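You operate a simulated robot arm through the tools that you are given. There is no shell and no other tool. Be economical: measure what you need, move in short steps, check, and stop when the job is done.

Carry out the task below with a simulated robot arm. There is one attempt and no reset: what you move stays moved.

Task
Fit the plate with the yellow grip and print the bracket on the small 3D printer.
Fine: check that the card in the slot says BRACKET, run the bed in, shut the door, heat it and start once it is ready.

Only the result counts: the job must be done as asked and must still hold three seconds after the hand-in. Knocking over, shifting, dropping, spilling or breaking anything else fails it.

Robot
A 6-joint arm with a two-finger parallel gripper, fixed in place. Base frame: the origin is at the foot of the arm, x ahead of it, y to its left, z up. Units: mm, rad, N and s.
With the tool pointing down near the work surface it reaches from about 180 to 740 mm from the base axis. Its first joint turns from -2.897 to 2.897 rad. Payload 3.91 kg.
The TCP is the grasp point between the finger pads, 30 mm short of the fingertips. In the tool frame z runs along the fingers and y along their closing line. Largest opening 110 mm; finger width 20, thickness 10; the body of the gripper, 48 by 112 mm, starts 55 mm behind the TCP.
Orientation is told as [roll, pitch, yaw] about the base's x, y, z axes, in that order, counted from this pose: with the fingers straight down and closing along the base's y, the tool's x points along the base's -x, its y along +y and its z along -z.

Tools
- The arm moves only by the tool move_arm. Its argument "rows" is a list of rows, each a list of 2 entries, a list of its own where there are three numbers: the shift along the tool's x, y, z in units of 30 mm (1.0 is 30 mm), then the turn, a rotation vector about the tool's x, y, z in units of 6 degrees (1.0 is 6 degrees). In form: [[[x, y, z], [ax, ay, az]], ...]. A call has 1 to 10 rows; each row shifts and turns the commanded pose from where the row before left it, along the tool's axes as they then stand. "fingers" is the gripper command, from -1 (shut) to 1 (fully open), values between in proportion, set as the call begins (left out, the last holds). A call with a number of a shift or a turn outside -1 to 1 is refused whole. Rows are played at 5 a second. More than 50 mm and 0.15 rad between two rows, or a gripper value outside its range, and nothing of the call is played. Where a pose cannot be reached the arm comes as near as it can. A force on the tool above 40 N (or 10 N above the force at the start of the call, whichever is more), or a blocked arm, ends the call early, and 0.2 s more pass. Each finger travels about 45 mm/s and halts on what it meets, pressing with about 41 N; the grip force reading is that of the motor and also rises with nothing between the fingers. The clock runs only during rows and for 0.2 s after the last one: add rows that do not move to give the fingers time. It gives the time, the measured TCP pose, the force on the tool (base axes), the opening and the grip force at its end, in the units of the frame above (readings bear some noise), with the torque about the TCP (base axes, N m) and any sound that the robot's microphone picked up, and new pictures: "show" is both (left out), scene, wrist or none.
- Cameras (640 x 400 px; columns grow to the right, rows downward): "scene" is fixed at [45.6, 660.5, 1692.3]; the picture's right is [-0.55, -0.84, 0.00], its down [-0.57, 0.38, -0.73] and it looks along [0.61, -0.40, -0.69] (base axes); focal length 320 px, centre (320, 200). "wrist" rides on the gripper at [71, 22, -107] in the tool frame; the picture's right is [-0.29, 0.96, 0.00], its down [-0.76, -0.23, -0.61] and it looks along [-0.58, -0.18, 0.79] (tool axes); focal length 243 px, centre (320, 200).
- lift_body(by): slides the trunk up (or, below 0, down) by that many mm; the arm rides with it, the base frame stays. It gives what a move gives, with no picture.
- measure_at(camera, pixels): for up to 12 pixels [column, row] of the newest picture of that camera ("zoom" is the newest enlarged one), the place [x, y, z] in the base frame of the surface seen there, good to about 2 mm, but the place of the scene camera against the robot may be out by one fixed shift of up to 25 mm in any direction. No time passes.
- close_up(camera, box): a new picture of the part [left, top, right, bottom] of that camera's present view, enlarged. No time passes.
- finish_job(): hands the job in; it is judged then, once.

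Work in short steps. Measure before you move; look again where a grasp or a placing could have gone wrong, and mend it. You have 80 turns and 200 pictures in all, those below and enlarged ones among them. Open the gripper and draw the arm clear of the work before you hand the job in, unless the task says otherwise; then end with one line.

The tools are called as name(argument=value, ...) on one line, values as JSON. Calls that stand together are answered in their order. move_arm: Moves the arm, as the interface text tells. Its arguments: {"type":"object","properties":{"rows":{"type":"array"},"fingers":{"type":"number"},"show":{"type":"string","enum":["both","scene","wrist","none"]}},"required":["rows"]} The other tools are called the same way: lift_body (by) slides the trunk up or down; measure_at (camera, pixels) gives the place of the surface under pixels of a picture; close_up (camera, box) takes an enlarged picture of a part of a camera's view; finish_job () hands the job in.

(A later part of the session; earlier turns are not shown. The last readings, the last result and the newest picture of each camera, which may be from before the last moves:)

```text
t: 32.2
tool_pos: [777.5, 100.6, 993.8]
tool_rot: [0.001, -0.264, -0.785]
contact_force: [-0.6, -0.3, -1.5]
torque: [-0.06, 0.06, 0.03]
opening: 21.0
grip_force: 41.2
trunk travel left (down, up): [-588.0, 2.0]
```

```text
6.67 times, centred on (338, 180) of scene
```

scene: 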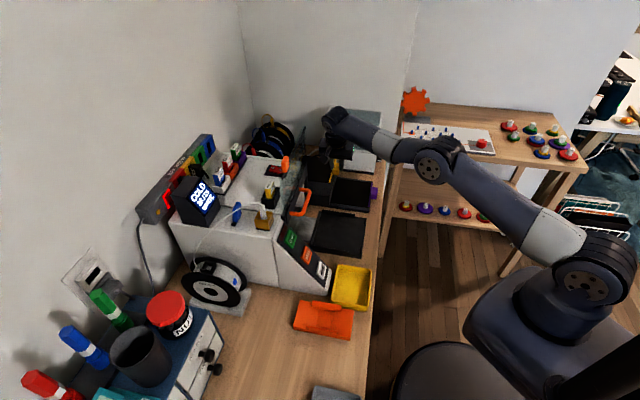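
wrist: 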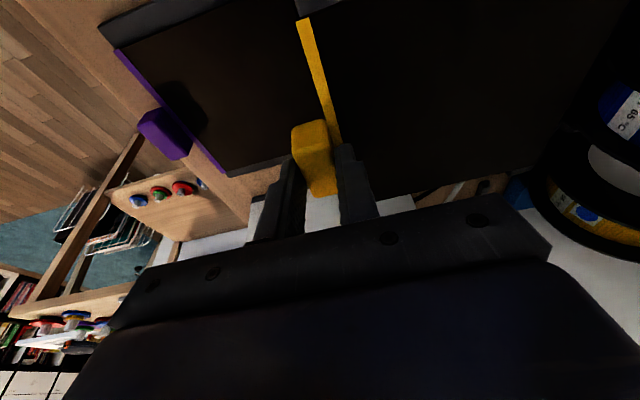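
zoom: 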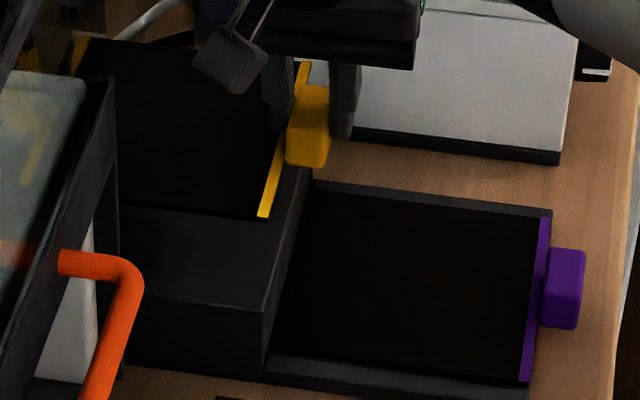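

Plate held level. I measure plate corners and the bed's lips to define the placing pose.

measure_at(camera="zoom", pixels=[[258, 214], [265, 205], [95, 45], [275, 75], [303, 68], [120, 100], [320, 150], [293, 150], [300, 110]])

close_up(camera="scene", box=[298, 195, 386, 265])

measure_at(camera="wrist", pixels=[[303, 22], [340, 140], [385, 195], [560, 130], [620, 5]])

```text
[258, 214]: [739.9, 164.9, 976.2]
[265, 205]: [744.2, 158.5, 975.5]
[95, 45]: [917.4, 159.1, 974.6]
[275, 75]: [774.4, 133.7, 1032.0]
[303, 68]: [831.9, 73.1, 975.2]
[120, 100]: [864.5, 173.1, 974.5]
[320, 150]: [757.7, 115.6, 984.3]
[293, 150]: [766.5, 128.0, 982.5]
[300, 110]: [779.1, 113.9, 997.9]
```

```text
5.71 times, centred on (342, 230) of scene
```

zoom: 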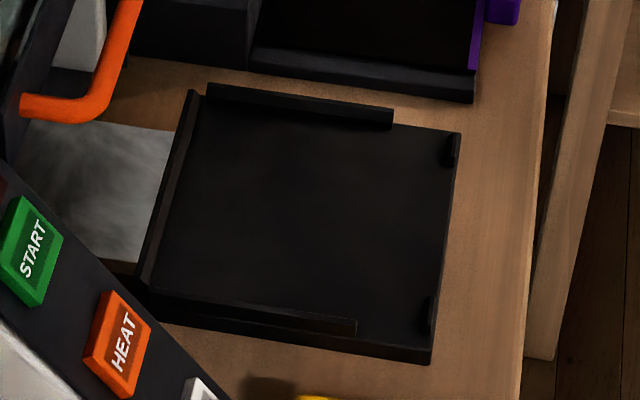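

```text
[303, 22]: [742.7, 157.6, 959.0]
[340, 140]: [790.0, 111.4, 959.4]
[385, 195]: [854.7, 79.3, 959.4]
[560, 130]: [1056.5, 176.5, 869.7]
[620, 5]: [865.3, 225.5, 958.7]
```

Plate top is TCP−34.6 in z, front edge about TCP f+10.5. I measure bed lips inner edges in the zoom.

measure_at(camera="zoom", pixels=[[212, 100], [390, 127], [388, 112], [460, 135], [452, 152], [430, 300], [428, 325], [355, 325], [352, 318], [152, 290], [195, 95], [300, 200]])

measure_at(camera="zoom", pixels=[[210, 86], [300, 98], [190, 92], [143, 287], [170, 290], [250, 303], [455, 140], [448, 163], [424, 330], [415, 345], [430, 362], [170, 180]])

```text
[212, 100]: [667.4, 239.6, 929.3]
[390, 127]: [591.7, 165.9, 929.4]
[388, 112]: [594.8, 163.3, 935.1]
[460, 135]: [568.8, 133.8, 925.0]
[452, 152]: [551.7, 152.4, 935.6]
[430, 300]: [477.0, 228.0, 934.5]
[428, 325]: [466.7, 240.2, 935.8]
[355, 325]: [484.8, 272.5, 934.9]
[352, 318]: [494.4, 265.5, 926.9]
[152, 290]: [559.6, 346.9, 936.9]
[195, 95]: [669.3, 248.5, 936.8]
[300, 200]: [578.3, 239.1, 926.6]
```

```text
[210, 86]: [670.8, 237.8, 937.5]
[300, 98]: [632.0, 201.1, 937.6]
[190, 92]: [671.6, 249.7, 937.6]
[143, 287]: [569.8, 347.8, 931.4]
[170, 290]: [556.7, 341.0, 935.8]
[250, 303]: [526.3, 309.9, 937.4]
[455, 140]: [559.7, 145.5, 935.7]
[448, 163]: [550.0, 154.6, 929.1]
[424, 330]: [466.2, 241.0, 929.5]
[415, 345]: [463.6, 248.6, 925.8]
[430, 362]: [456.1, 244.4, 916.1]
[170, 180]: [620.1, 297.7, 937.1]
```

Bed pocket: l≈168–314 centre ≈240.5, f 497–641, lips top z≈917, floor ≈906.5. I first draw the plate outward along −f (clear of printer wall), keeping z.

move_arm(rows=[[[0, -0.7, 0], [0, 0, 0]], [[0, -0.7, 0], [0, 0, 0]], [[0, -0.75, 0], [0, 0, 0]], [[0, -0.75, 0], [0, 0, 0]], [[0, -0.75, 0], [0, 0, 0]], [[0, -0.73, 0], [0, 0, 0]], [[0, 0, 0], [0, 0, 0]]], show="none")

move_arm(rows=[[[0.7, 0, -0.19], [0, 0, 0]], [[0.7, 0, -0.19], [0, 0, 0]], [[0.7, 0, -0.19], [0, 0, 0]], [[0.7, 0, -0.19], [0, 0, 0]], [[0.7, 0, -0.19], [0, 0, 0]], [[0.7, 0, -0.19], [0, 0, 0]], [[0.7, 0, -0.19], [0, 0, 0]], [[0, 0, 0], [0, 0, 0]]], show="both")

```text
t: 33.8
tool_pos: [683.9, 7.3, 992.9]
tool_rot: [0.001, -0.262, -0.786]
contact_force: [-0.1, 0.1, -0.7]
torque: [-0.04, 0.03, -0.02]
opening: 21.1
grip_force: 40.9
trunk travel left (down, up): [-588.0, 2.0]
```

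```text
t: 35.6
tool_pos: [576.8, 114.1, 995.4]
tool_rot: [0.002, -0.264, -0.785]
contact_force: [1.1, -0.8, -0.4]
torque: [-0.01, 0.05, -0.02]
opening: 21.3
grip_force: 40.6
trunk travel left (down, up): [-588.0, 2.0]
```

scene: 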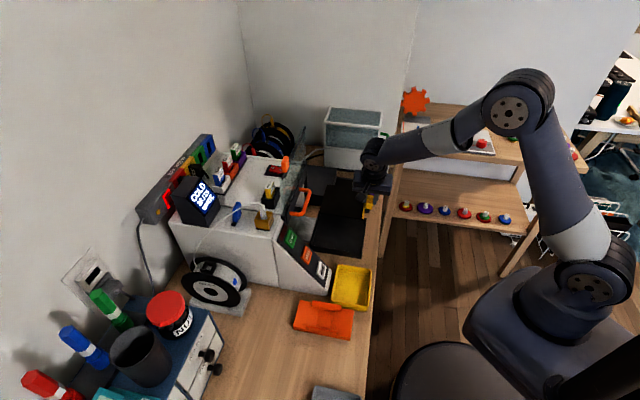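
wrist: 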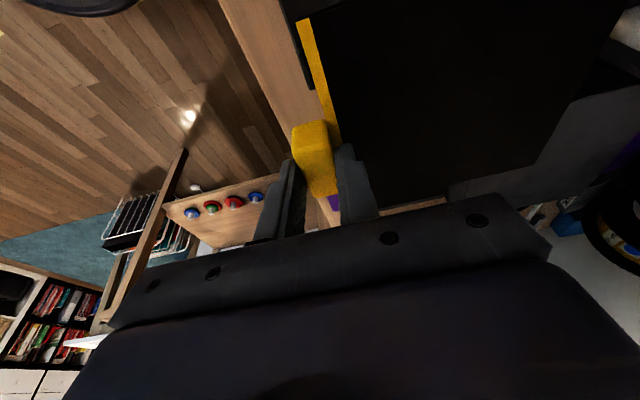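

Plate is near the bed; continue −l by ~92 mm, to sit above it.

move_arm(rows=[[[0.74, 0, -0.2], [0, 0, 0]], [[0.74, 0, -0.2], [0, 0, 0]], [[0.74, 0, -0.2], [0, 0, 0]], [[0.73, 0.03, -0.19], [0, 0, 0]], [[0, 0, 0], [0, 0, 0]]], show="both")

close_up(camera="scene", box=[290, 185, 402, 255])

```text
t: 36.8
tool_pos: [512.3, 179.9, 993.7]
tool_rot: [-0.001, -0.262, -0.786]
contact_force: [0.2, 0.5, -0.4]
torque: [-0.04, 0.05, 0.01]
opening: 21.0
grip_force: 41.4
trunk travel left (down, up): [-588.0, 2.0]
```

scene: 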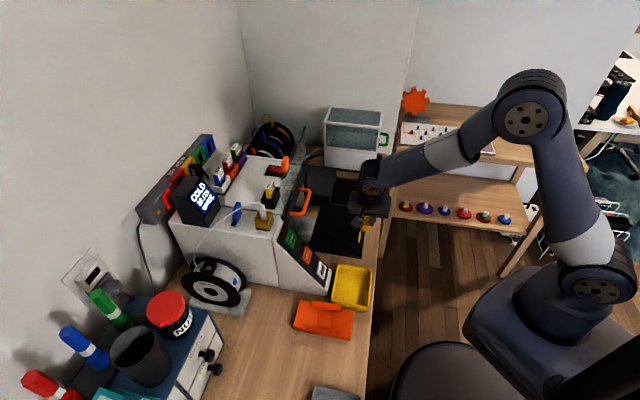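
wrist: 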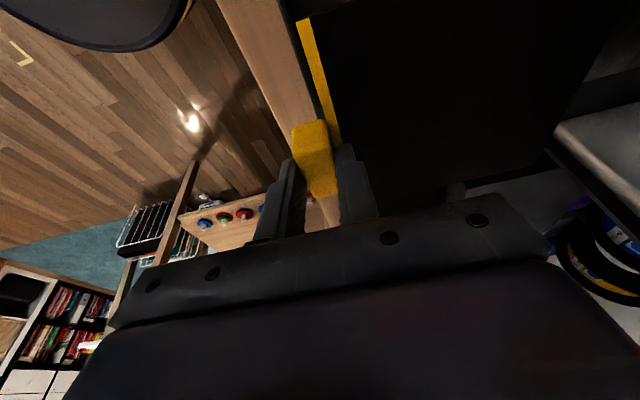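

```text
5.71 times, centred on (346, 220) of scene
```

zoom: 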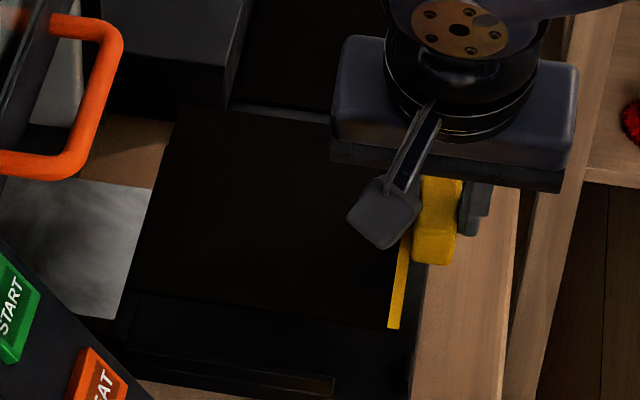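

I measure the plate corners in the same scene frame as the lips, so no shift matters.

measure_at(camera="zoom", pixels=[[392, 326], [388, 326], [398, 260], [182, 110], [178, 118], [135, 290], [142, 285], [300, 125], [250, 308], [160, 210], [150, 215], [130, 297]])

close_up(camera="scene", box=[305, 195, 369, 260])

```text
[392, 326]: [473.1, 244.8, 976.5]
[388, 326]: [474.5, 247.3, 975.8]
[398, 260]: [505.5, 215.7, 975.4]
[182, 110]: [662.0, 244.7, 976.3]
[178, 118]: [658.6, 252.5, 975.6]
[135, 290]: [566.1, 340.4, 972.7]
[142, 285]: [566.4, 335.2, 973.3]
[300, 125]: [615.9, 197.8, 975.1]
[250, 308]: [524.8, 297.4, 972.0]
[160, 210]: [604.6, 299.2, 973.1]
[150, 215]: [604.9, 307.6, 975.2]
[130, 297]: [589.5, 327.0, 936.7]
```

```text
6.15 times, centred on (337, 228) of scene
```

zoom: 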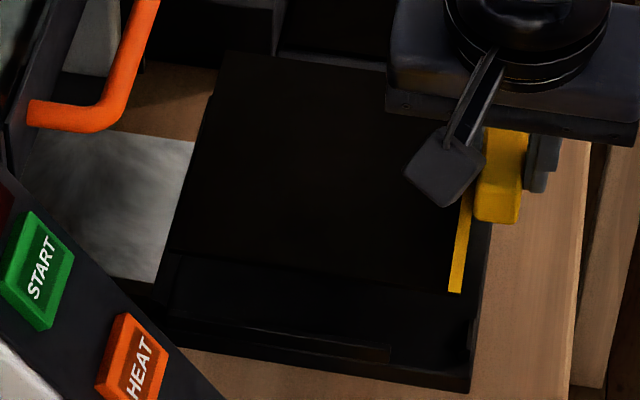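

Plate (scene frame) l 160–296, f 507–642 versus pocket l 156–302, f 501–645: centred within 1–2 mm. I lower 40 mm.

move_arm(rows=[[[0.05, -0.04, 0.32], [0, 0, 0]], [[0.085, 0, 0.32], [0, 0, 0]], [[0.085, 0, 0.32], [0, 0, 0]], [[0.085, 0, 0.32], [0, 0, 0]], [[0, 0, 0], [0, 0, 0]]], show="scene")

close_up(camera="scene", box=[290, 190, 386, 260])

```text
t: 38.0
tool_pos: [513.1, 178.8, 954.2]
tool_rot: [-0.001, -0.263, -0.786]
contact_force: [-0.5, -0.1, -2.0]
torque: [-0.04, 0.07, 0.0]
opening: 21.0
grip_force: 41.6
trunk travel left (down, up): [-588.0, 2.0]
```

scene: 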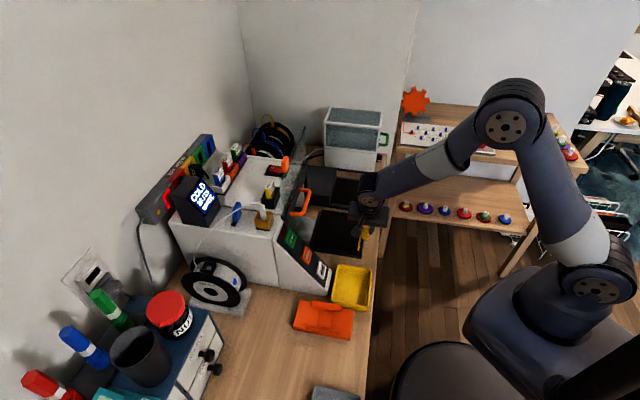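

```text
5.71 times, centred on (338, 225) of scene
```

zoom: 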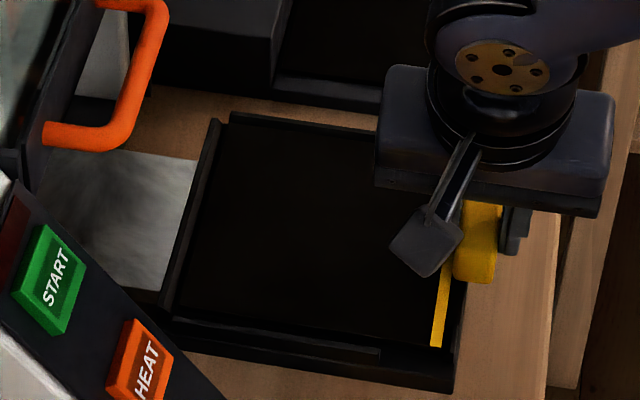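

Looks well centred between the lips. Lower the final ~9 mm in small steps, watching force.

move_arm(rows=[[[0.017, 0, 0.065], [0, 0, 0]], [[0.017, 0, 0.065], [0, 0, 0]], [[0.017, 0, 0.065], [0, 0, 0]], [[0.017, 0, 0.065], [0, 0, 0]], [[0, 0, 0], [0, 0, 0]]], show="scene")

close_up(camera="scene", box=[290, 190, 386, 260])

```text
t: 39.2
tool_pos: [513.4, 177.6, 948.5]
tool_rot: [0.003, -0.265, -0.785]
contact_force: [-2.9, 2.7, 17.0]
torque: [0.17, 0.34, 0.01]
opening: 21.2
grip_force: 40.9
trunk travel left (down, up): [-588.0, 2.0]
```

scene: 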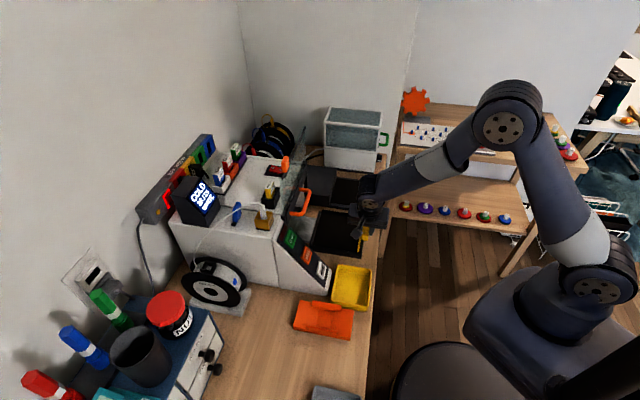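

```text
5.71 times, centred on (338, 225) of scene
```

zoom: 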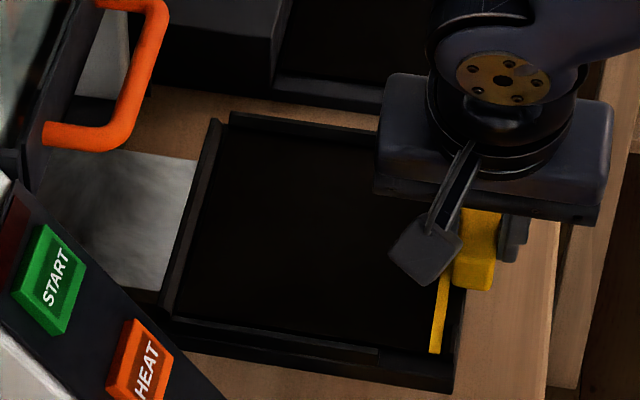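

17 N contact at z 948.5. I measure whether the plate lies flat at floor level.

measure_at(camera="zoom", pixels=[[230, 150], [360, 150], [200, 300], [430, 335], [300, 230], [436, 350], [445, 320], [420, 345], [210, 135], [190, 310], [440, 362], [300, 130]])

close_up(camera="scene", box=[330, 220, 378, 260])

```text
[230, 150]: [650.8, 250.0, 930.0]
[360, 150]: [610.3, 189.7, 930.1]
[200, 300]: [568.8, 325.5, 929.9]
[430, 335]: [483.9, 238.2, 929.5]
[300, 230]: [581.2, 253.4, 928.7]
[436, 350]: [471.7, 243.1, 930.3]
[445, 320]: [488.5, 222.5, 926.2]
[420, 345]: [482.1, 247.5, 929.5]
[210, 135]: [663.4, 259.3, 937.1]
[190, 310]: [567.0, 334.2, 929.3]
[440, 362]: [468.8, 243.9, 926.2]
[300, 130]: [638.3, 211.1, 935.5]
```

```text
10.00 times, centred on (354, 240) of scene
```

zoom: 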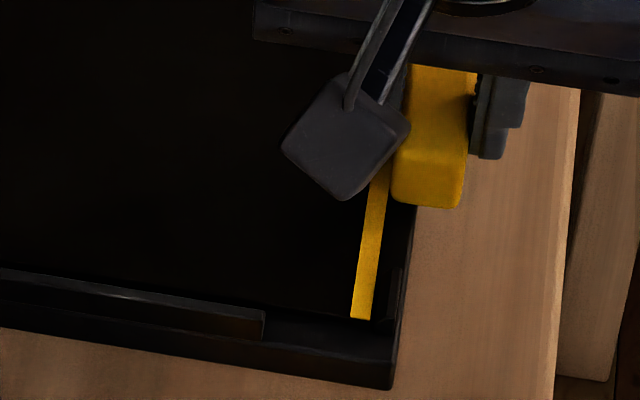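

The plate lies flat (z uniform ≈930 = floor + thickness) inside the lips. Release and rise straight up.

move_arm(rows=[[[-0.005, 0, -0.03], [0, 0, 0]], [[0, 0, 0], [0, 0, 0]], [[0, 0, 0], [0, 0, 0]], [[0, 0, 0], [0, 0, 0]]], fingers=0, show="none")

move_arm(rows=[[[-0.13, 0, -0.48], [0, 0, 0]], [[-0.13, 0, -0.48], [0, 0, 0]], [[-0.2, 0, -0.8], [0, 0, 0]], [[-0.2, -0.5, -0.8], [0, 0, 0]], [[-0.2, -1, -0.8], [0, 0, 0]], [[0, -1, 0], [0, 1, 0]], [[0, -1, 0], [0, 1, 0]], [[0, 0, 0], [0, 0.5, 0]], [[0, 0, 0], [0, 0, 0]]])

close_up(camera="scene", box=[290, 190, 386, 260])

```text
t: 40.2
tool_pos: [512.7, 178.6, 946.7]
tool_rot: [0.0, -0.264, -0.785]
contact_force: [0.8, -0.1, -0.3]
torque: [-0.01, 0.0, 0.0]
opening: 55.1
grip_force: 0.0
trunk travel left (down, up): [-588.0, 2.0]
```

```text
t: 42.2
tool_pos: [437.4, 104.5, 1048.7]
tool_rot: [0.0, -0.003, -0.785]
contact_force: [0.1, 0.0, 0.5]
torque: [0.02, -0.03, 0.0]
opening: 54.8
grip_force: 0.0
trunk travel left (down, up): [-588.0, 2.0]
```

scene: 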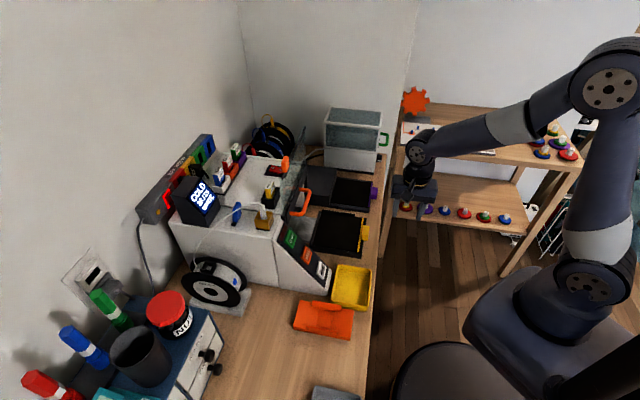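
wrist: 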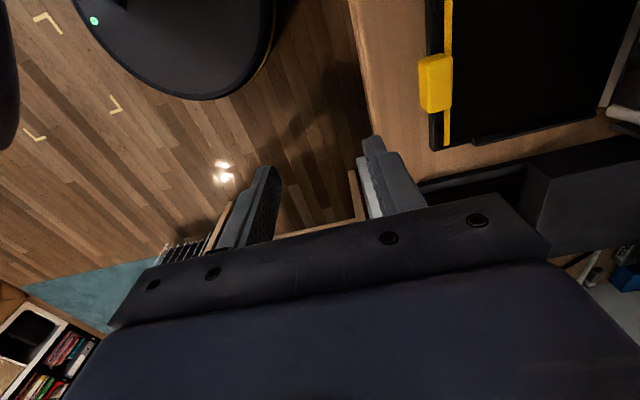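

```text
5.71 times, centred on (338, 225) of scene
```

zoom: 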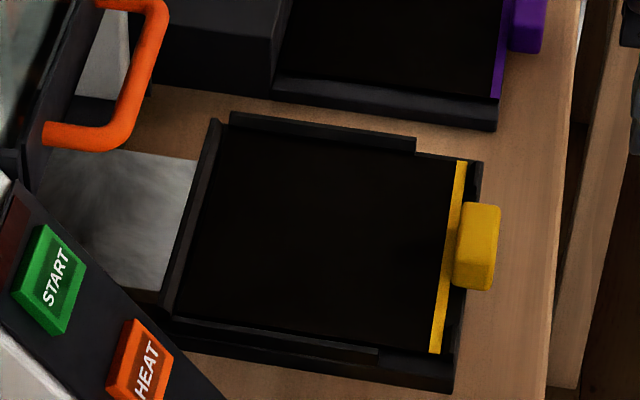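

The plate is seated well. Now close the fingers and turn back to yaw +45° to press HOME.

move_arm(rows=[[[0, 0, 0], [0, 0, -1]], [[0, 0, 0], [0, 0, -1]], [[0, 0, 0], [0, 0, -1]], [[0, 0, 0], [0, 0, -1]], [[0, 0, 0], [0, 0, -1]], [[0, 0, 0], [0, 0, -1]], [[0, 0, 0], [0, 0, -1]], [[0, 0, 0], [0, 0, -1]], [[0, 0, 0], [0, 0, -1]], [[0, 0, 0], [0, 0, -1]]], fingers=-1, show="none")

move_arm(rows=[[[0, 0, 0], [0, 0, -1]], [[0, 0, 0], [0, 0, -1]], [[0, 0, 0], [0, 0, -1]], [[0, 0, 0], [0, 0, -1]], [[0, 0, 0], [0, 0, -1]], [[0, 1, 0], [0, -1, 0]], [[0, 1, 0], [0, -1, 0]], [[0, 1, 0], [0, -1, 0]], [[0, 1, 0], [0, -1, 0]], [[0, 1, 0], [0, -1, 0]]], show="both")

```text
t: 44.4
tool_pos: [437.1, 104.1, 1051.1]
tool_rot: [-0.002, -0.001, 0.263]
contact_force: [-0.5, 0.2, 0.6]
torque: [0.02, 0.02, 0.02]
opening: 0.1
grip_force: 38.1
trunk travel left (down, up): [-588.0, 2.0]
```

```text
t: 46.6
tool_pos: [330.8, 208.6, 1052.4]
tool_rot: [-0.004, -0.526, 0.786]
contact_force: [0.2, 0.9, -0.3]
torque: [0.01, -0.01, 0.01]
opening: 0.1
grip_force: 38.0
trunk travel left (down, up): [-588.0, 2.0]
```

scene: 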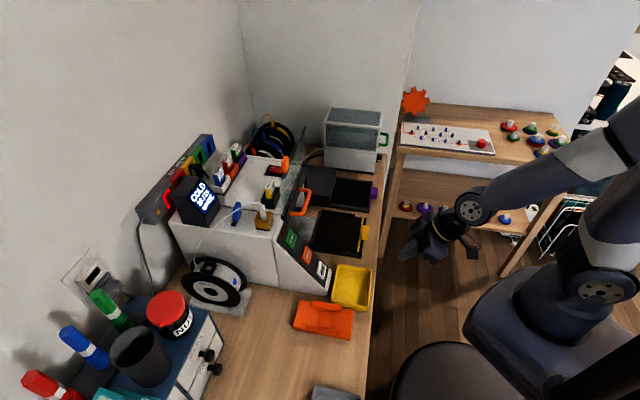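
wrist: 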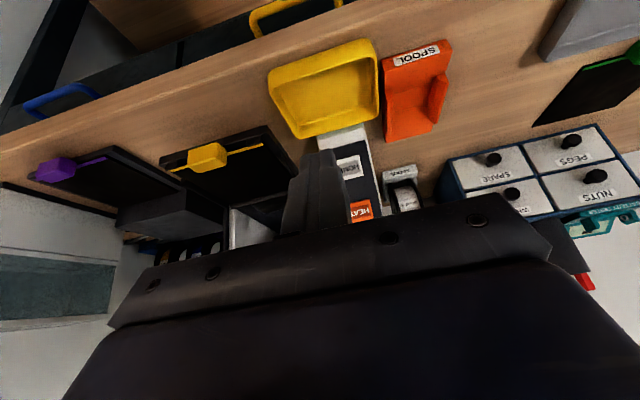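

Aligned with the panel. I re-measure the HOME/HEAT buttons here.

measure_at(camera="wrist", pixels=[[340, 163], [349, 167], [357, 172], [348, 175], [360, 210], [205, 155], [325, 80]])

move_arm(rows=[[[0, 0.1, 0], [0, -1, 0]], [[0, 0.1, 0], [0, -1, 0]], [[0, 0.1, 0], [0, -1, 0]], [[0, 0, 0], [0, -0.33, 0]], [[-0.4, 0, 1], [0, 0, 0]], [[-0.4, 0, 1], [0, 0, 0]], [[-0.3, 0, 1], [0, 0, 0]], [[-0.23, 0, 1], [0, 0, 0]], [[0, 0, 0.6], [0, 0, 0]], [[0, 0, 0], [0, 0, 0]]])

```text
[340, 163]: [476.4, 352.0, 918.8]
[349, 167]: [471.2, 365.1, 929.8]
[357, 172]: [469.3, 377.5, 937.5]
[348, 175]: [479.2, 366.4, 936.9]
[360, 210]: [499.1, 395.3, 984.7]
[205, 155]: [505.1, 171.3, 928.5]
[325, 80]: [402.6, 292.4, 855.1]
```

```text
t: 48.8
tool_pos: [397.9, 310.7, 971.4]
tool_rot: [0.063, -0.716, 0.778]
contact_force: [0.1, 0.0, -0.6]
torque: [-0.02, -0.02, 0.03]
opening: 0.0
grip_force: 37.5
out of reach, approached as far as the arm can: row 2, 3
trunk travel left (down, up): [-588.0, 2.0]
```

scene: 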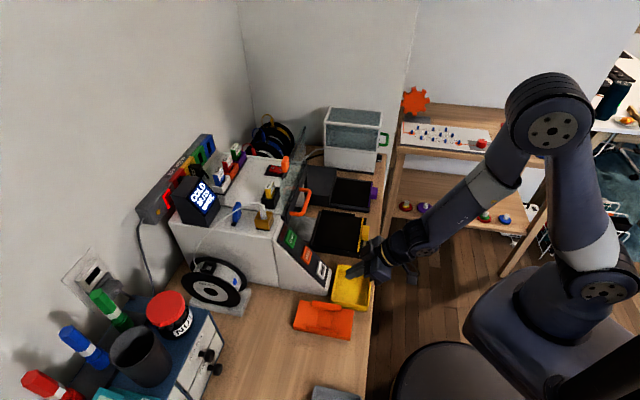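
wrist: 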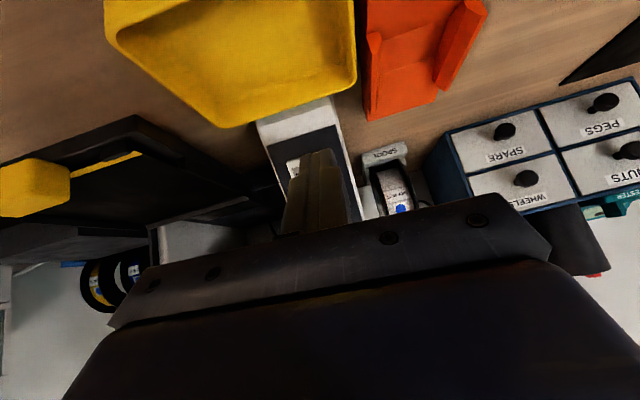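

Tilt reached 41° (fold limit), fine. I correct lateral by +14 mm and approach HOME.

move_arm(rows=[[[0, -0.47, 0], [0, 0, 0]], [[-0.45, 0, 0.6], [0, 0, 0]], [[-0.45, 0, 0.6], [0, 0, 0]], [[0, 0, 0], [0, 0, 0]]])

close_up(camera="scene", box=[290, 220, 386, 290])

```text
t: 49.8
tool_pos: [439.1, 334.0, 960.8]
tool_rot: [0.062, -0.716, 0.778]
contact_force: [0.6, -0.8, 0.2]
torque: [0.01, -0.01, 0.04]
opening: 0.0
grip_force: 37.3
trunk travel left (down, up): [-588.0, 2.0]
```

scene: 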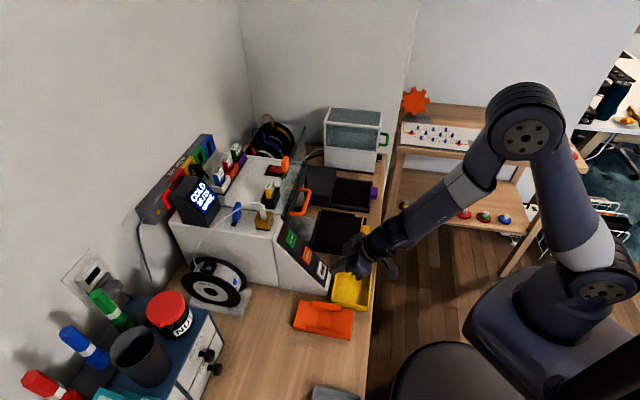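
wrist: 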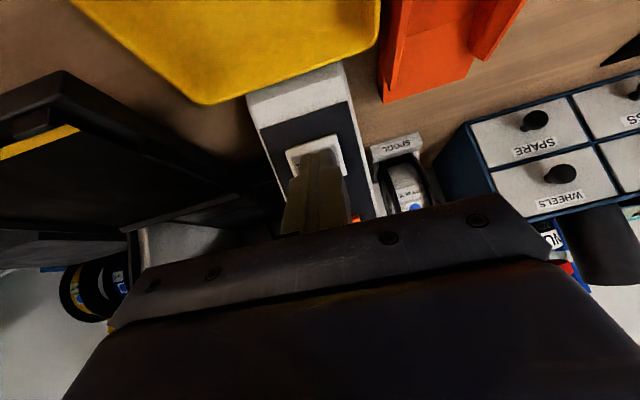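

```text
5.71 times, centred on (338, 255) of scene
```

zoom: 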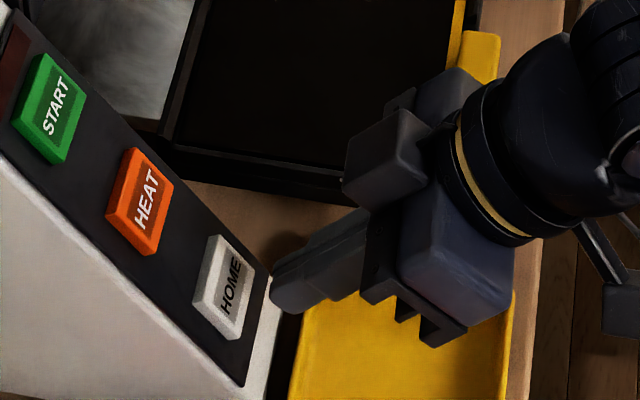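

Tip is about 26 mm from the HOME face. Advance with gentle last steps, and watch force and sound.

move_arm(rows=[[[-0.28, 0, 0.33], [0, 0, 0]], [[-0.27, 0, 0.33], [0, 0, 0]], [[-0.08, 0, 0.15], [0, 0, 0]], [[-0.08, 0, 0.15], [0, 0, 0]], [[-0.04, 0, 0.08], [0, 0, 0]]], show="scene")

close_up(camera="scene", box=[160, 150, 400, 300])

```text
t: 51.1
tool_pos: [460.7, 355.5, 955.0]
tool_rot: [0.061, -0.714, 0.778]
contact_force: [-22.5, -20.6, 25.1]
torque: [0.14, -0.08, 0.01]
opening: 0.0
grip_force: 38.4
trunk travel left (down, up): [-588.0, 2.0]
heard: click
stopped in row 5: the force on the tool passed its limit at 45 N (the readings are from after the stop); the commanded pose is now the measured one
```

scene: 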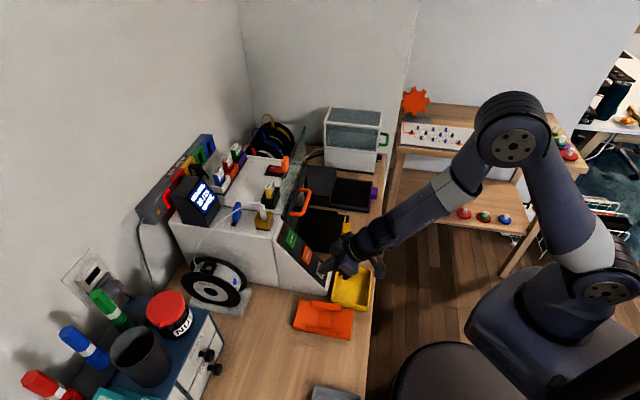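

```text
2.67 times, centred on (280, 225) of scene
```

zoom: 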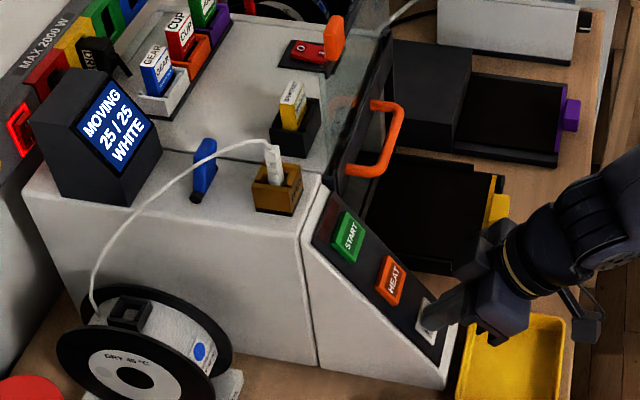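

HOME clicked and the screen says MOVING; the bed is running in. I back off and wait a little.

move_arm(rows=[[[0.4, 0, -0.6], [0, 0, 0]], [[0.4, 0, -0.6], [0, 0, 0]], [[0, 0, 0], [0, 0, 0]], [[0, 0, 0], [0, 0, 0]], [[0, 0, 0], [0, 0, 0]], [[0, 0, 0], [0, 0, 0]], [[0, 0, 0], [0, 0, 0]], [[0, 0, 0], [0, 0, 0]], [[0, 0, 0], [0, 0, 0]]], show="scene")

close_up(camera="scene", box=[160, 150, 400, 300])

```text
t: 53.1
tool_pos: [436.0, 328.8, 962.0]
tool_rot: [0.06, -0.712, 0.778]
contact_force: [0.2, 0.6, -0.4]
torque: [0.01, 0.01, 0.02]
opening: 0.0
grip_force: 37.5
trunk travel left (down, up): [-588.0, 2.0]
```

scene: 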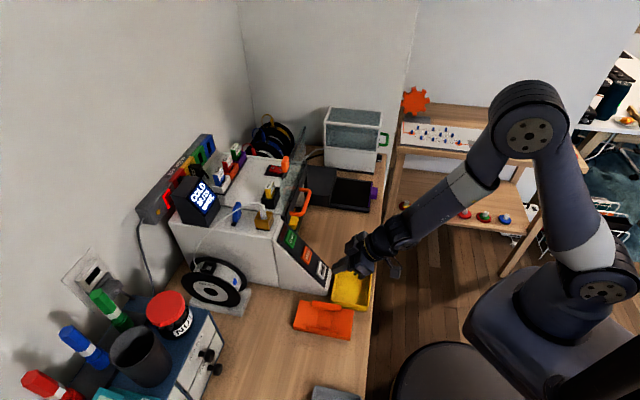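

```text
2.67 times, centred on (280, 225) of scene
```

zoom: 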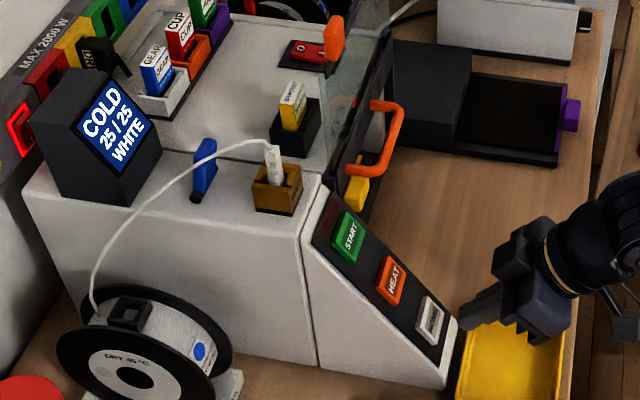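

Bed is in, screen back to COLD 25/25. I look closely at the door, handle and yellow grip position.

close_up(camera="scene", box=[264, 150, 328, 230])

measure_at(camera="scene", pixels=[[294, 219], [293, 214], [300, 213], [307, 205], [310, 193], [302, 189], [283, 160], [292, 212], [309, 165], [285, 168]])

```text
5.00 times, centred on (296, 190) of scene
```

zoom: 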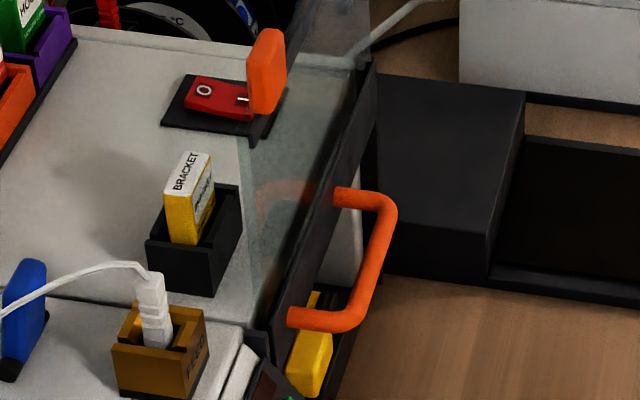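

```text
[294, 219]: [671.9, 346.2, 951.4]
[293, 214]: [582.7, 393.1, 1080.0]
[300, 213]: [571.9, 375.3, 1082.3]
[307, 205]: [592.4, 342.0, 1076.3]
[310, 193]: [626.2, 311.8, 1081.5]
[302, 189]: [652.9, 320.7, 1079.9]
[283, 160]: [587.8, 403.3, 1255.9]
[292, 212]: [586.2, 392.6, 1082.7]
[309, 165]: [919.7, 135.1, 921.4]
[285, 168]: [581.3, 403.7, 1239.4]
```

The handle bar is near true (605,331,1060); the yellow grip is inside the door plane. I rise and untilt to come above the handle with a vertical tool.

move_arm(rows=[[[-0.79, 0, -0.9], [0, 0, 0]], [[-0.79, 0, -0.9], [0, 0, 0]], [[-0.79, 0, -0.9], [0, 0, 0]], [[-0.79, 0, -0.9], [0, 0, 0]], [[-0.79, 0, -0.9], [0, 0, 0]], [[-0.7, 0, -0.8], [0, 0, 0]], [[0, 0, 0], [0, 1, 0]], [[0, 0, 0], [0, 1, 0]], [[0, 0, 0], [0, 1, 0]]], show="none")

move_arm(rows=[[[0, 0, 0], [0, 1, 0]], [[0, 0, 0], [0, 1, 0]], [[0, 0, 0], [0, 1, 0]], [[0, 0, 0], [0, 0.8, 0]], [[0, 0, 0], [0, 0, 0]]], show="both")

```text
t: 55.1
tool_pos: [443.7, 321.9, 1175.2]
tool_rot: [0.05, -0.396, 0.798]
contact_force: [-0.4, 0.5, 0.1]
torque: [0.02, 0.01, -0.01]
opening: 0.1
grip_force: 37.8
trunk travel left (down, up): [-588.0, 2.0]
```

```text
t: 56.3
tool_pos: [444.3, 322.8, 1174.6]
tool_rot: [0.046, 0.001, 0.819]
contact_force: [0.4, -0.5, 0.0]
torque: [0.01, -0.01, 0.0]
opening: 0.0
grip_force: 38.1
trunk travel left (down, up): [-588.0, 2.0]
```

scene: 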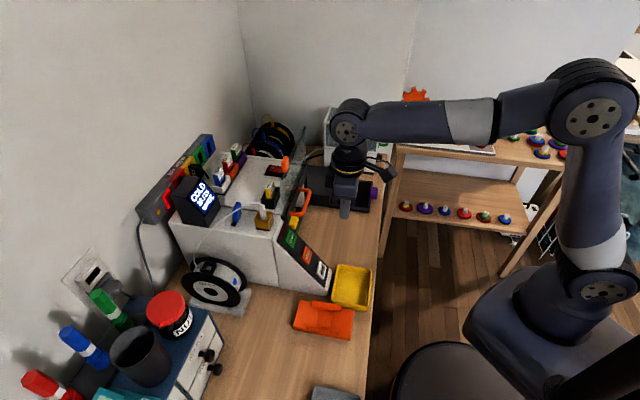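
wrist: 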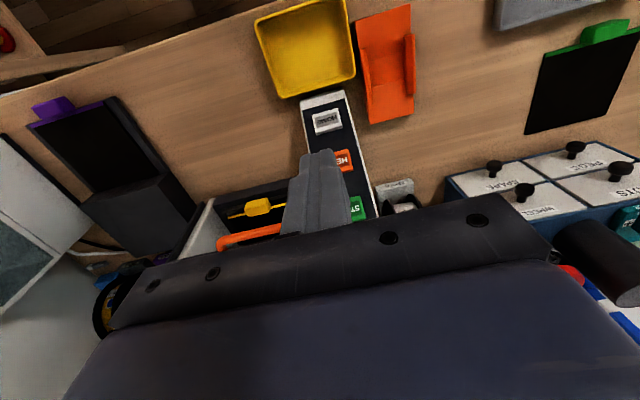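

Fix small roll/yaw error and measure the handle bar seen at (250,238).

measure_at(camera="wrist", pixels=[[222, 242], [250, 236], [278, 229], [219, 246], [258, 207]])

move_arm(rows=[[[0, 0, 0], [0.44, 0, 0]], [[0, 0, 0], [0, 0, 0.32]], [[0, -0.9, 0], [0, 0, 0]], [[0, -0.9, 0], [0, 0, 0]], [[0, -0.9, 0], [0, 0, 0]], [[0, -0.87, 0], [0, 0, 0]], [[-0.7, 0, 0], [0, 0, 0]], [[0, 0, 0], [0, 0, 0]]], show="both")

```text
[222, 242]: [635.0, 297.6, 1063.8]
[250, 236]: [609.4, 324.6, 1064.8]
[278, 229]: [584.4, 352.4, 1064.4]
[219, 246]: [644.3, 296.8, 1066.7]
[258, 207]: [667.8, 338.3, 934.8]
```

```text
t: 58.1
tool_pos: [534.6, 263.1, 1174.1]
tool_rot: [-0.001, 0.0, 0.785]
contact_force: [0.5, 0.5, -0.5]
torque: [-0.04, 0.0, -0.01]
opening: 0.1
grip_force: 37.8
trunk travel left (down, up): [-588.0, 2.0]
```

scene: 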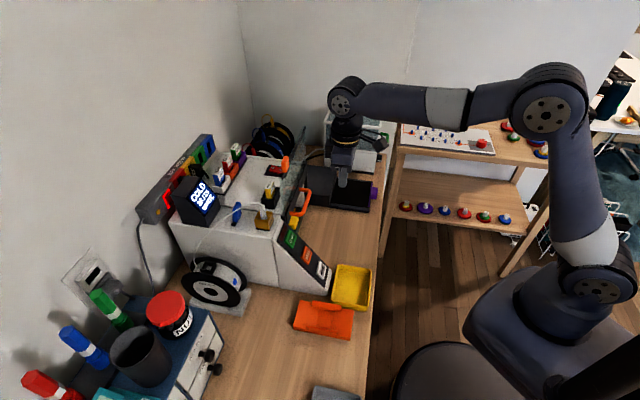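
wrist: 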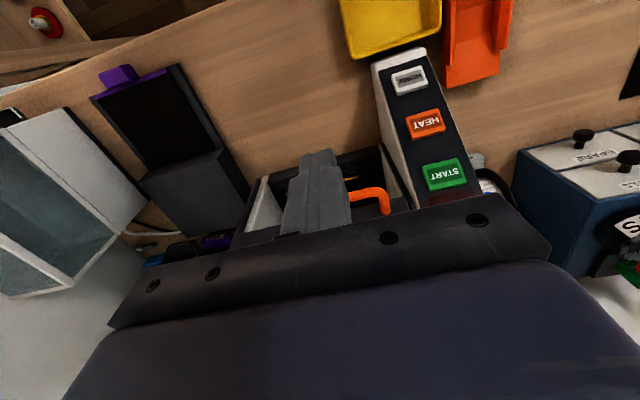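

Bar is at f≈660.5, top z≈1066, l 152–240. Move over it (l≈207) and descend to just above.

move_arm(rows=[[[-0.8, -0.25, 0], [0, 0, 0]], [[-0.8, -0.25, 0], [0, 0, 0]], [[-0.8, 0, 0], [0, 0, 0]], [[-0.77, 0, 0], [0, 0, 0]], [[0, 0, 0.75], [0, 0, 0]], [[0, 0, 0.75], [0, 0, 0]], [[0, 0, 0.6], [0, 0, 0]], [[0, 0, 0], [0, 0, 0]]], show="both")

close_up(camera="scene", box=[260, 120, 372, 220])

```text
t: 59.9
tool_pos: [612.8, 319.7, 1112.5]
tool_rot: [0.0, 0.001, 0.786]
contact_force: [-0.1, -0.7, 0.1]
torque: [0.05, 0.03, 0.03]
opening: 0.4
grip_force: 37.5
trunk travel left (down, up): [-588.0, 2.0]
```

scene: 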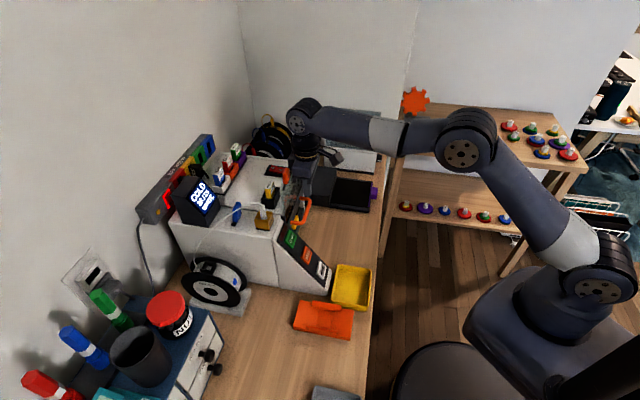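
wrist: 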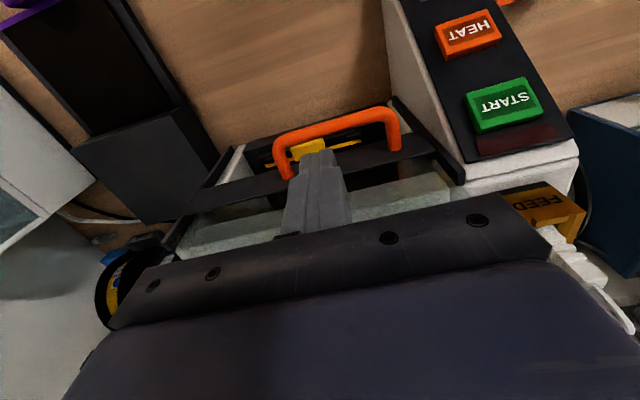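

```text
4.00 times, centred on (316, 170) of scene
```

zoom: 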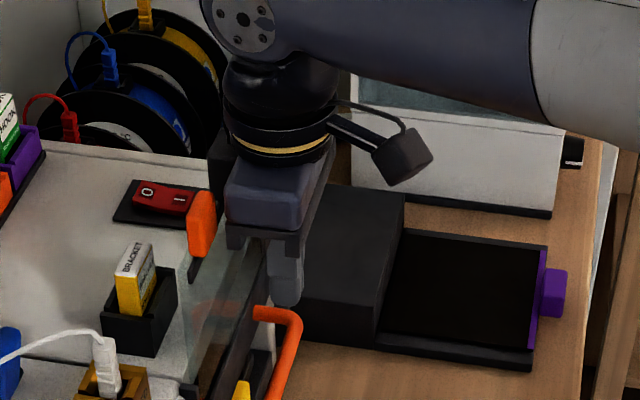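

I check the tip versus the bar by measurement in this view.

measure_at(camera="wrist", pixels=[[290, 131], [320, 124], [360, 114], [318, 155], [325, 152], [315, 165], [340, 165], [398, 140], [283, 160], [311, 147]])

close_up(camera="wrist", box=[230, 80, 450, 220])

```text
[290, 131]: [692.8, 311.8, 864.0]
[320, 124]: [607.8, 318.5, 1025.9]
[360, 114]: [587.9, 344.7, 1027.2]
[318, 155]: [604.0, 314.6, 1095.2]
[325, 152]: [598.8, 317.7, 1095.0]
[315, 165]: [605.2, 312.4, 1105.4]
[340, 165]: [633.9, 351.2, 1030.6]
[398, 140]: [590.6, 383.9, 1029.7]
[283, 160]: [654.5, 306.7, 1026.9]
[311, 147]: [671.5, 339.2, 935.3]
```

```text
2.86 times, centred on (340, 150) of wrist
```

zoom: 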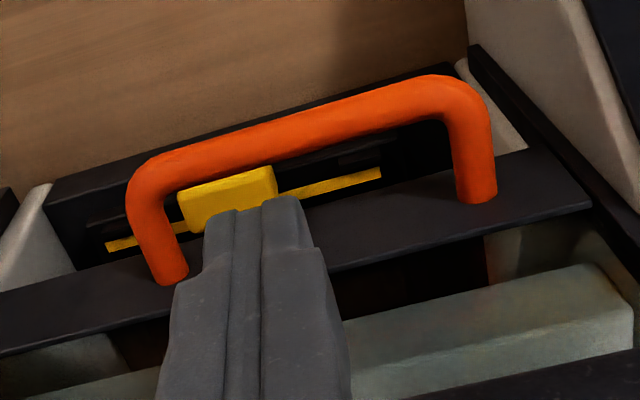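

The door has already slid down ~38 mm (bar z≈1027), apparently moving easily. The bar is under the tip (f 655 vs 659); I continue down gently.

move_arm(rows=[[[0.1, 0, 0.5], [0, 0, 0]], [[0, 0, 0.5], [0, 0, 0]], [[0, 0, 0.5], [0, 0, 0]], [[0, 0, 0.5], [0, 0, 0]], [[0, 0, 0], [0, 0, 0]]], show="both")

measure_at(camera="wrist", pixels=[[320, 124], [360, 114], [398, 140], [340, 165]])

```text
t: 61.1
tool_pos: [611.0, 317.9, 1051.7]
tool_rot: [0.0, 0.002, 0.785]
contact_force: [-0.7, 0.3, 0.3]
torque: [-0.02, -0.01, 0.01]
opening: 0.0
grip_force: 37.7
trunk travel left (down, up): [-588.0, 2.0]
```

scene: 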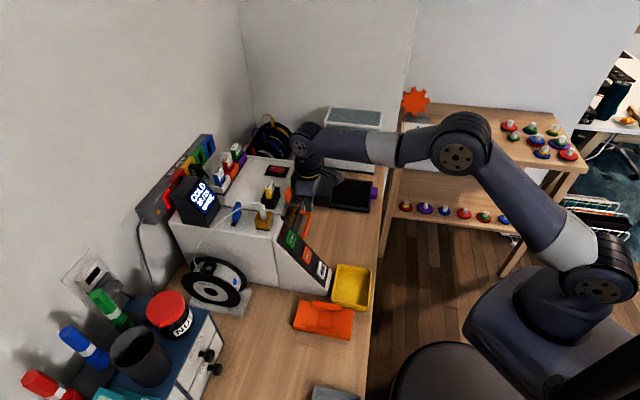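
wrist: 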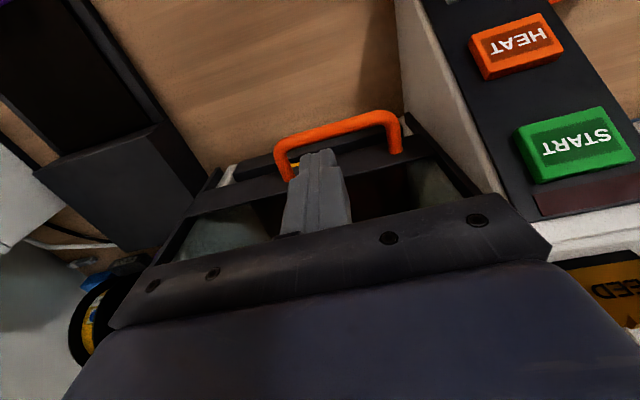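

```text
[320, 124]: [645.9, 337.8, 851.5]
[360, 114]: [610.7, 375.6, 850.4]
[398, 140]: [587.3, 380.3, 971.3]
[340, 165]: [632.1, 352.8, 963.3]
```

The handle keeps dropping ahead of the tip (now ≈968), as the wrist/door slides easily. Continue downward in measured steps.

move_arm(rows=[[[0, 0, 0.4], [0, 0, 0]], [[0, 0, 0.4], [0, 0, 0]], [[0, 0, 0.4], [0, 0, 0]], [[0, 0, 0], [0, 0, 0]]], show="both")

close_up(camera="scene", box=[240, 120, 352, 230])

measure_at(camera="wrist", pixels=[[300, 132], [350, 120], [395, 140], [340, 180], [380, 160]])

```text
t: 62.1
tool_pos: [611.1, 315.8, 1017.0]
tool_rot: [-0.001, 0.0, 0.787]
contact_force: [0.1, -0.3, 0.5]
torque: [0.04, 0.04, -0.02]
opening: 0.0
grip_force: 37.9
trunk travel left (down, up): [-588.0, 2.0]
```

scene: 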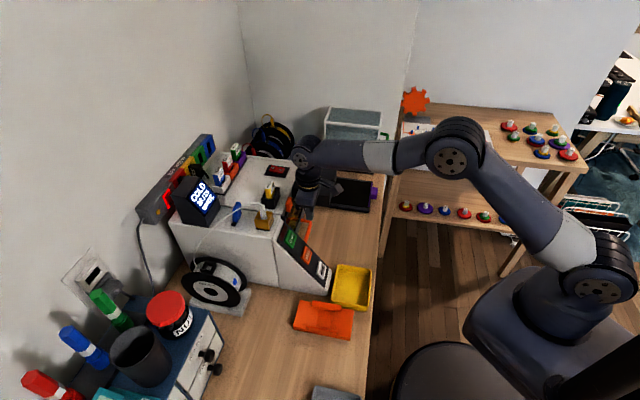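
wrist: 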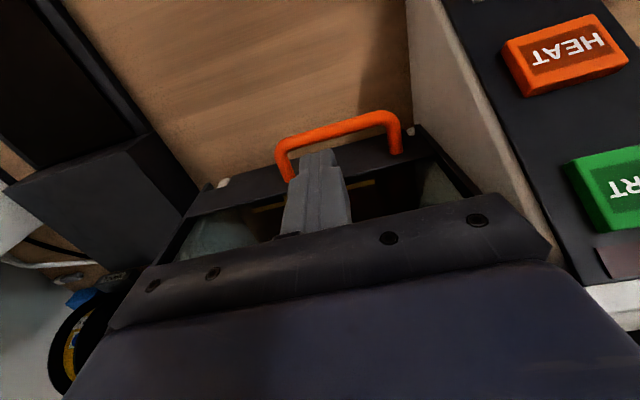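

```text
3.64 times, centred on (296, 175) of scene
```

zoom: 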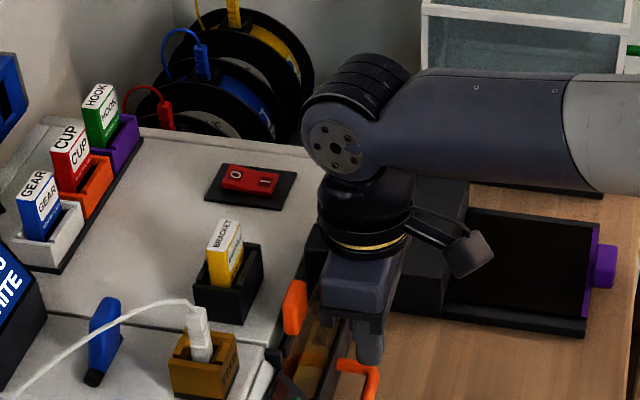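

```text
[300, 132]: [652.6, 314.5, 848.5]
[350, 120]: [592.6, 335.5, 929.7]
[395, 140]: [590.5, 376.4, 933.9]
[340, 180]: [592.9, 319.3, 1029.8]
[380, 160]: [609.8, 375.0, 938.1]
```

The palm is pushing the door's top bar down (handle ≈932). Continue another ~30 mm until it stops.

move_arm(rows=[[[0, 0, 0.3], [0, 0, 0]], [[0, 0, 0.3], [0, 0, 0]], [[0, 0, 0.3], [0, 0, 0]], [[0, 0, 0.3], [0, 0, 0]], [[0, 0, 0], [0, 0, 0]]], show="both")

close_up(camera="scene", box=[240, 140, 352, 240])

measure_at(camera="wrist", pixels=[[350, 120], [395, 140], [380, 160], [320, 126]])

```text
t: 63.1
tool_pos: [613.2, 318.1, 995.5]
tool_rot: [-0.006, -0.026, 0.783]
contact_force: [-2.1, -2.2, 15.5]
torque: [0.7, -0.43, 0.06]
opening: 0.1
grip_force: 37.7
trunk travel left (down, up): [-588.0, 2.0]
stopped in row 4: the force on the tool passed its limit at 47 N (the readings are from after the stop); the commanded pose is now the measured one
```

scene: 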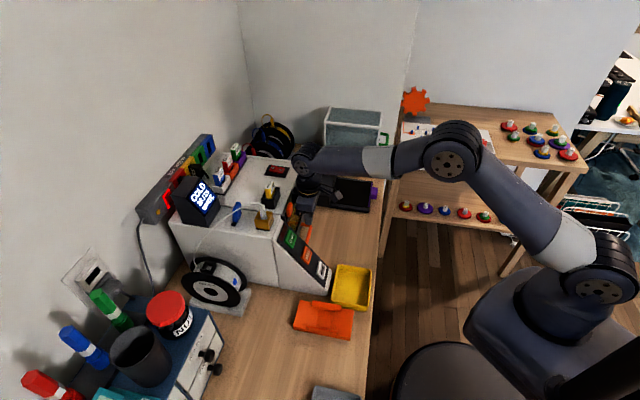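
wrist: 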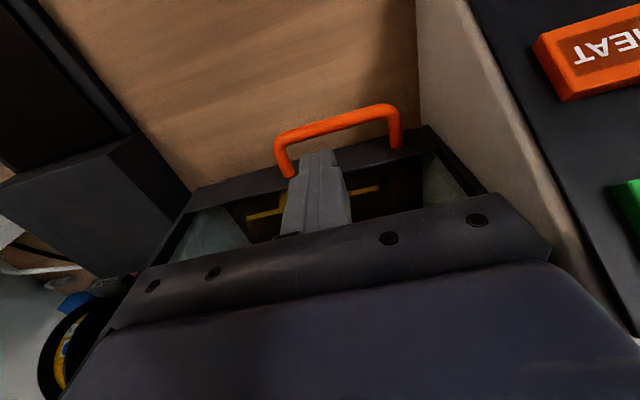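

```text
4.00 times, centred on (296, 190) of scene
```

zoom: 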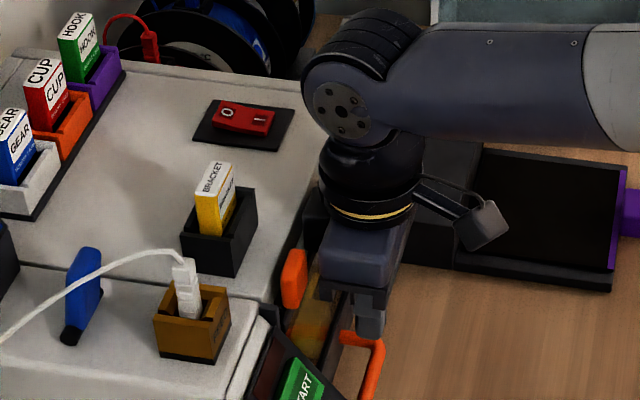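

```text
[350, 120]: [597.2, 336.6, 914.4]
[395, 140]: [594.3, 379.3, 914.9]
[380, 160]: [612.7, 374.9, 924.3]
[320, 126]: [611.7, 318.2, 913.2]
```

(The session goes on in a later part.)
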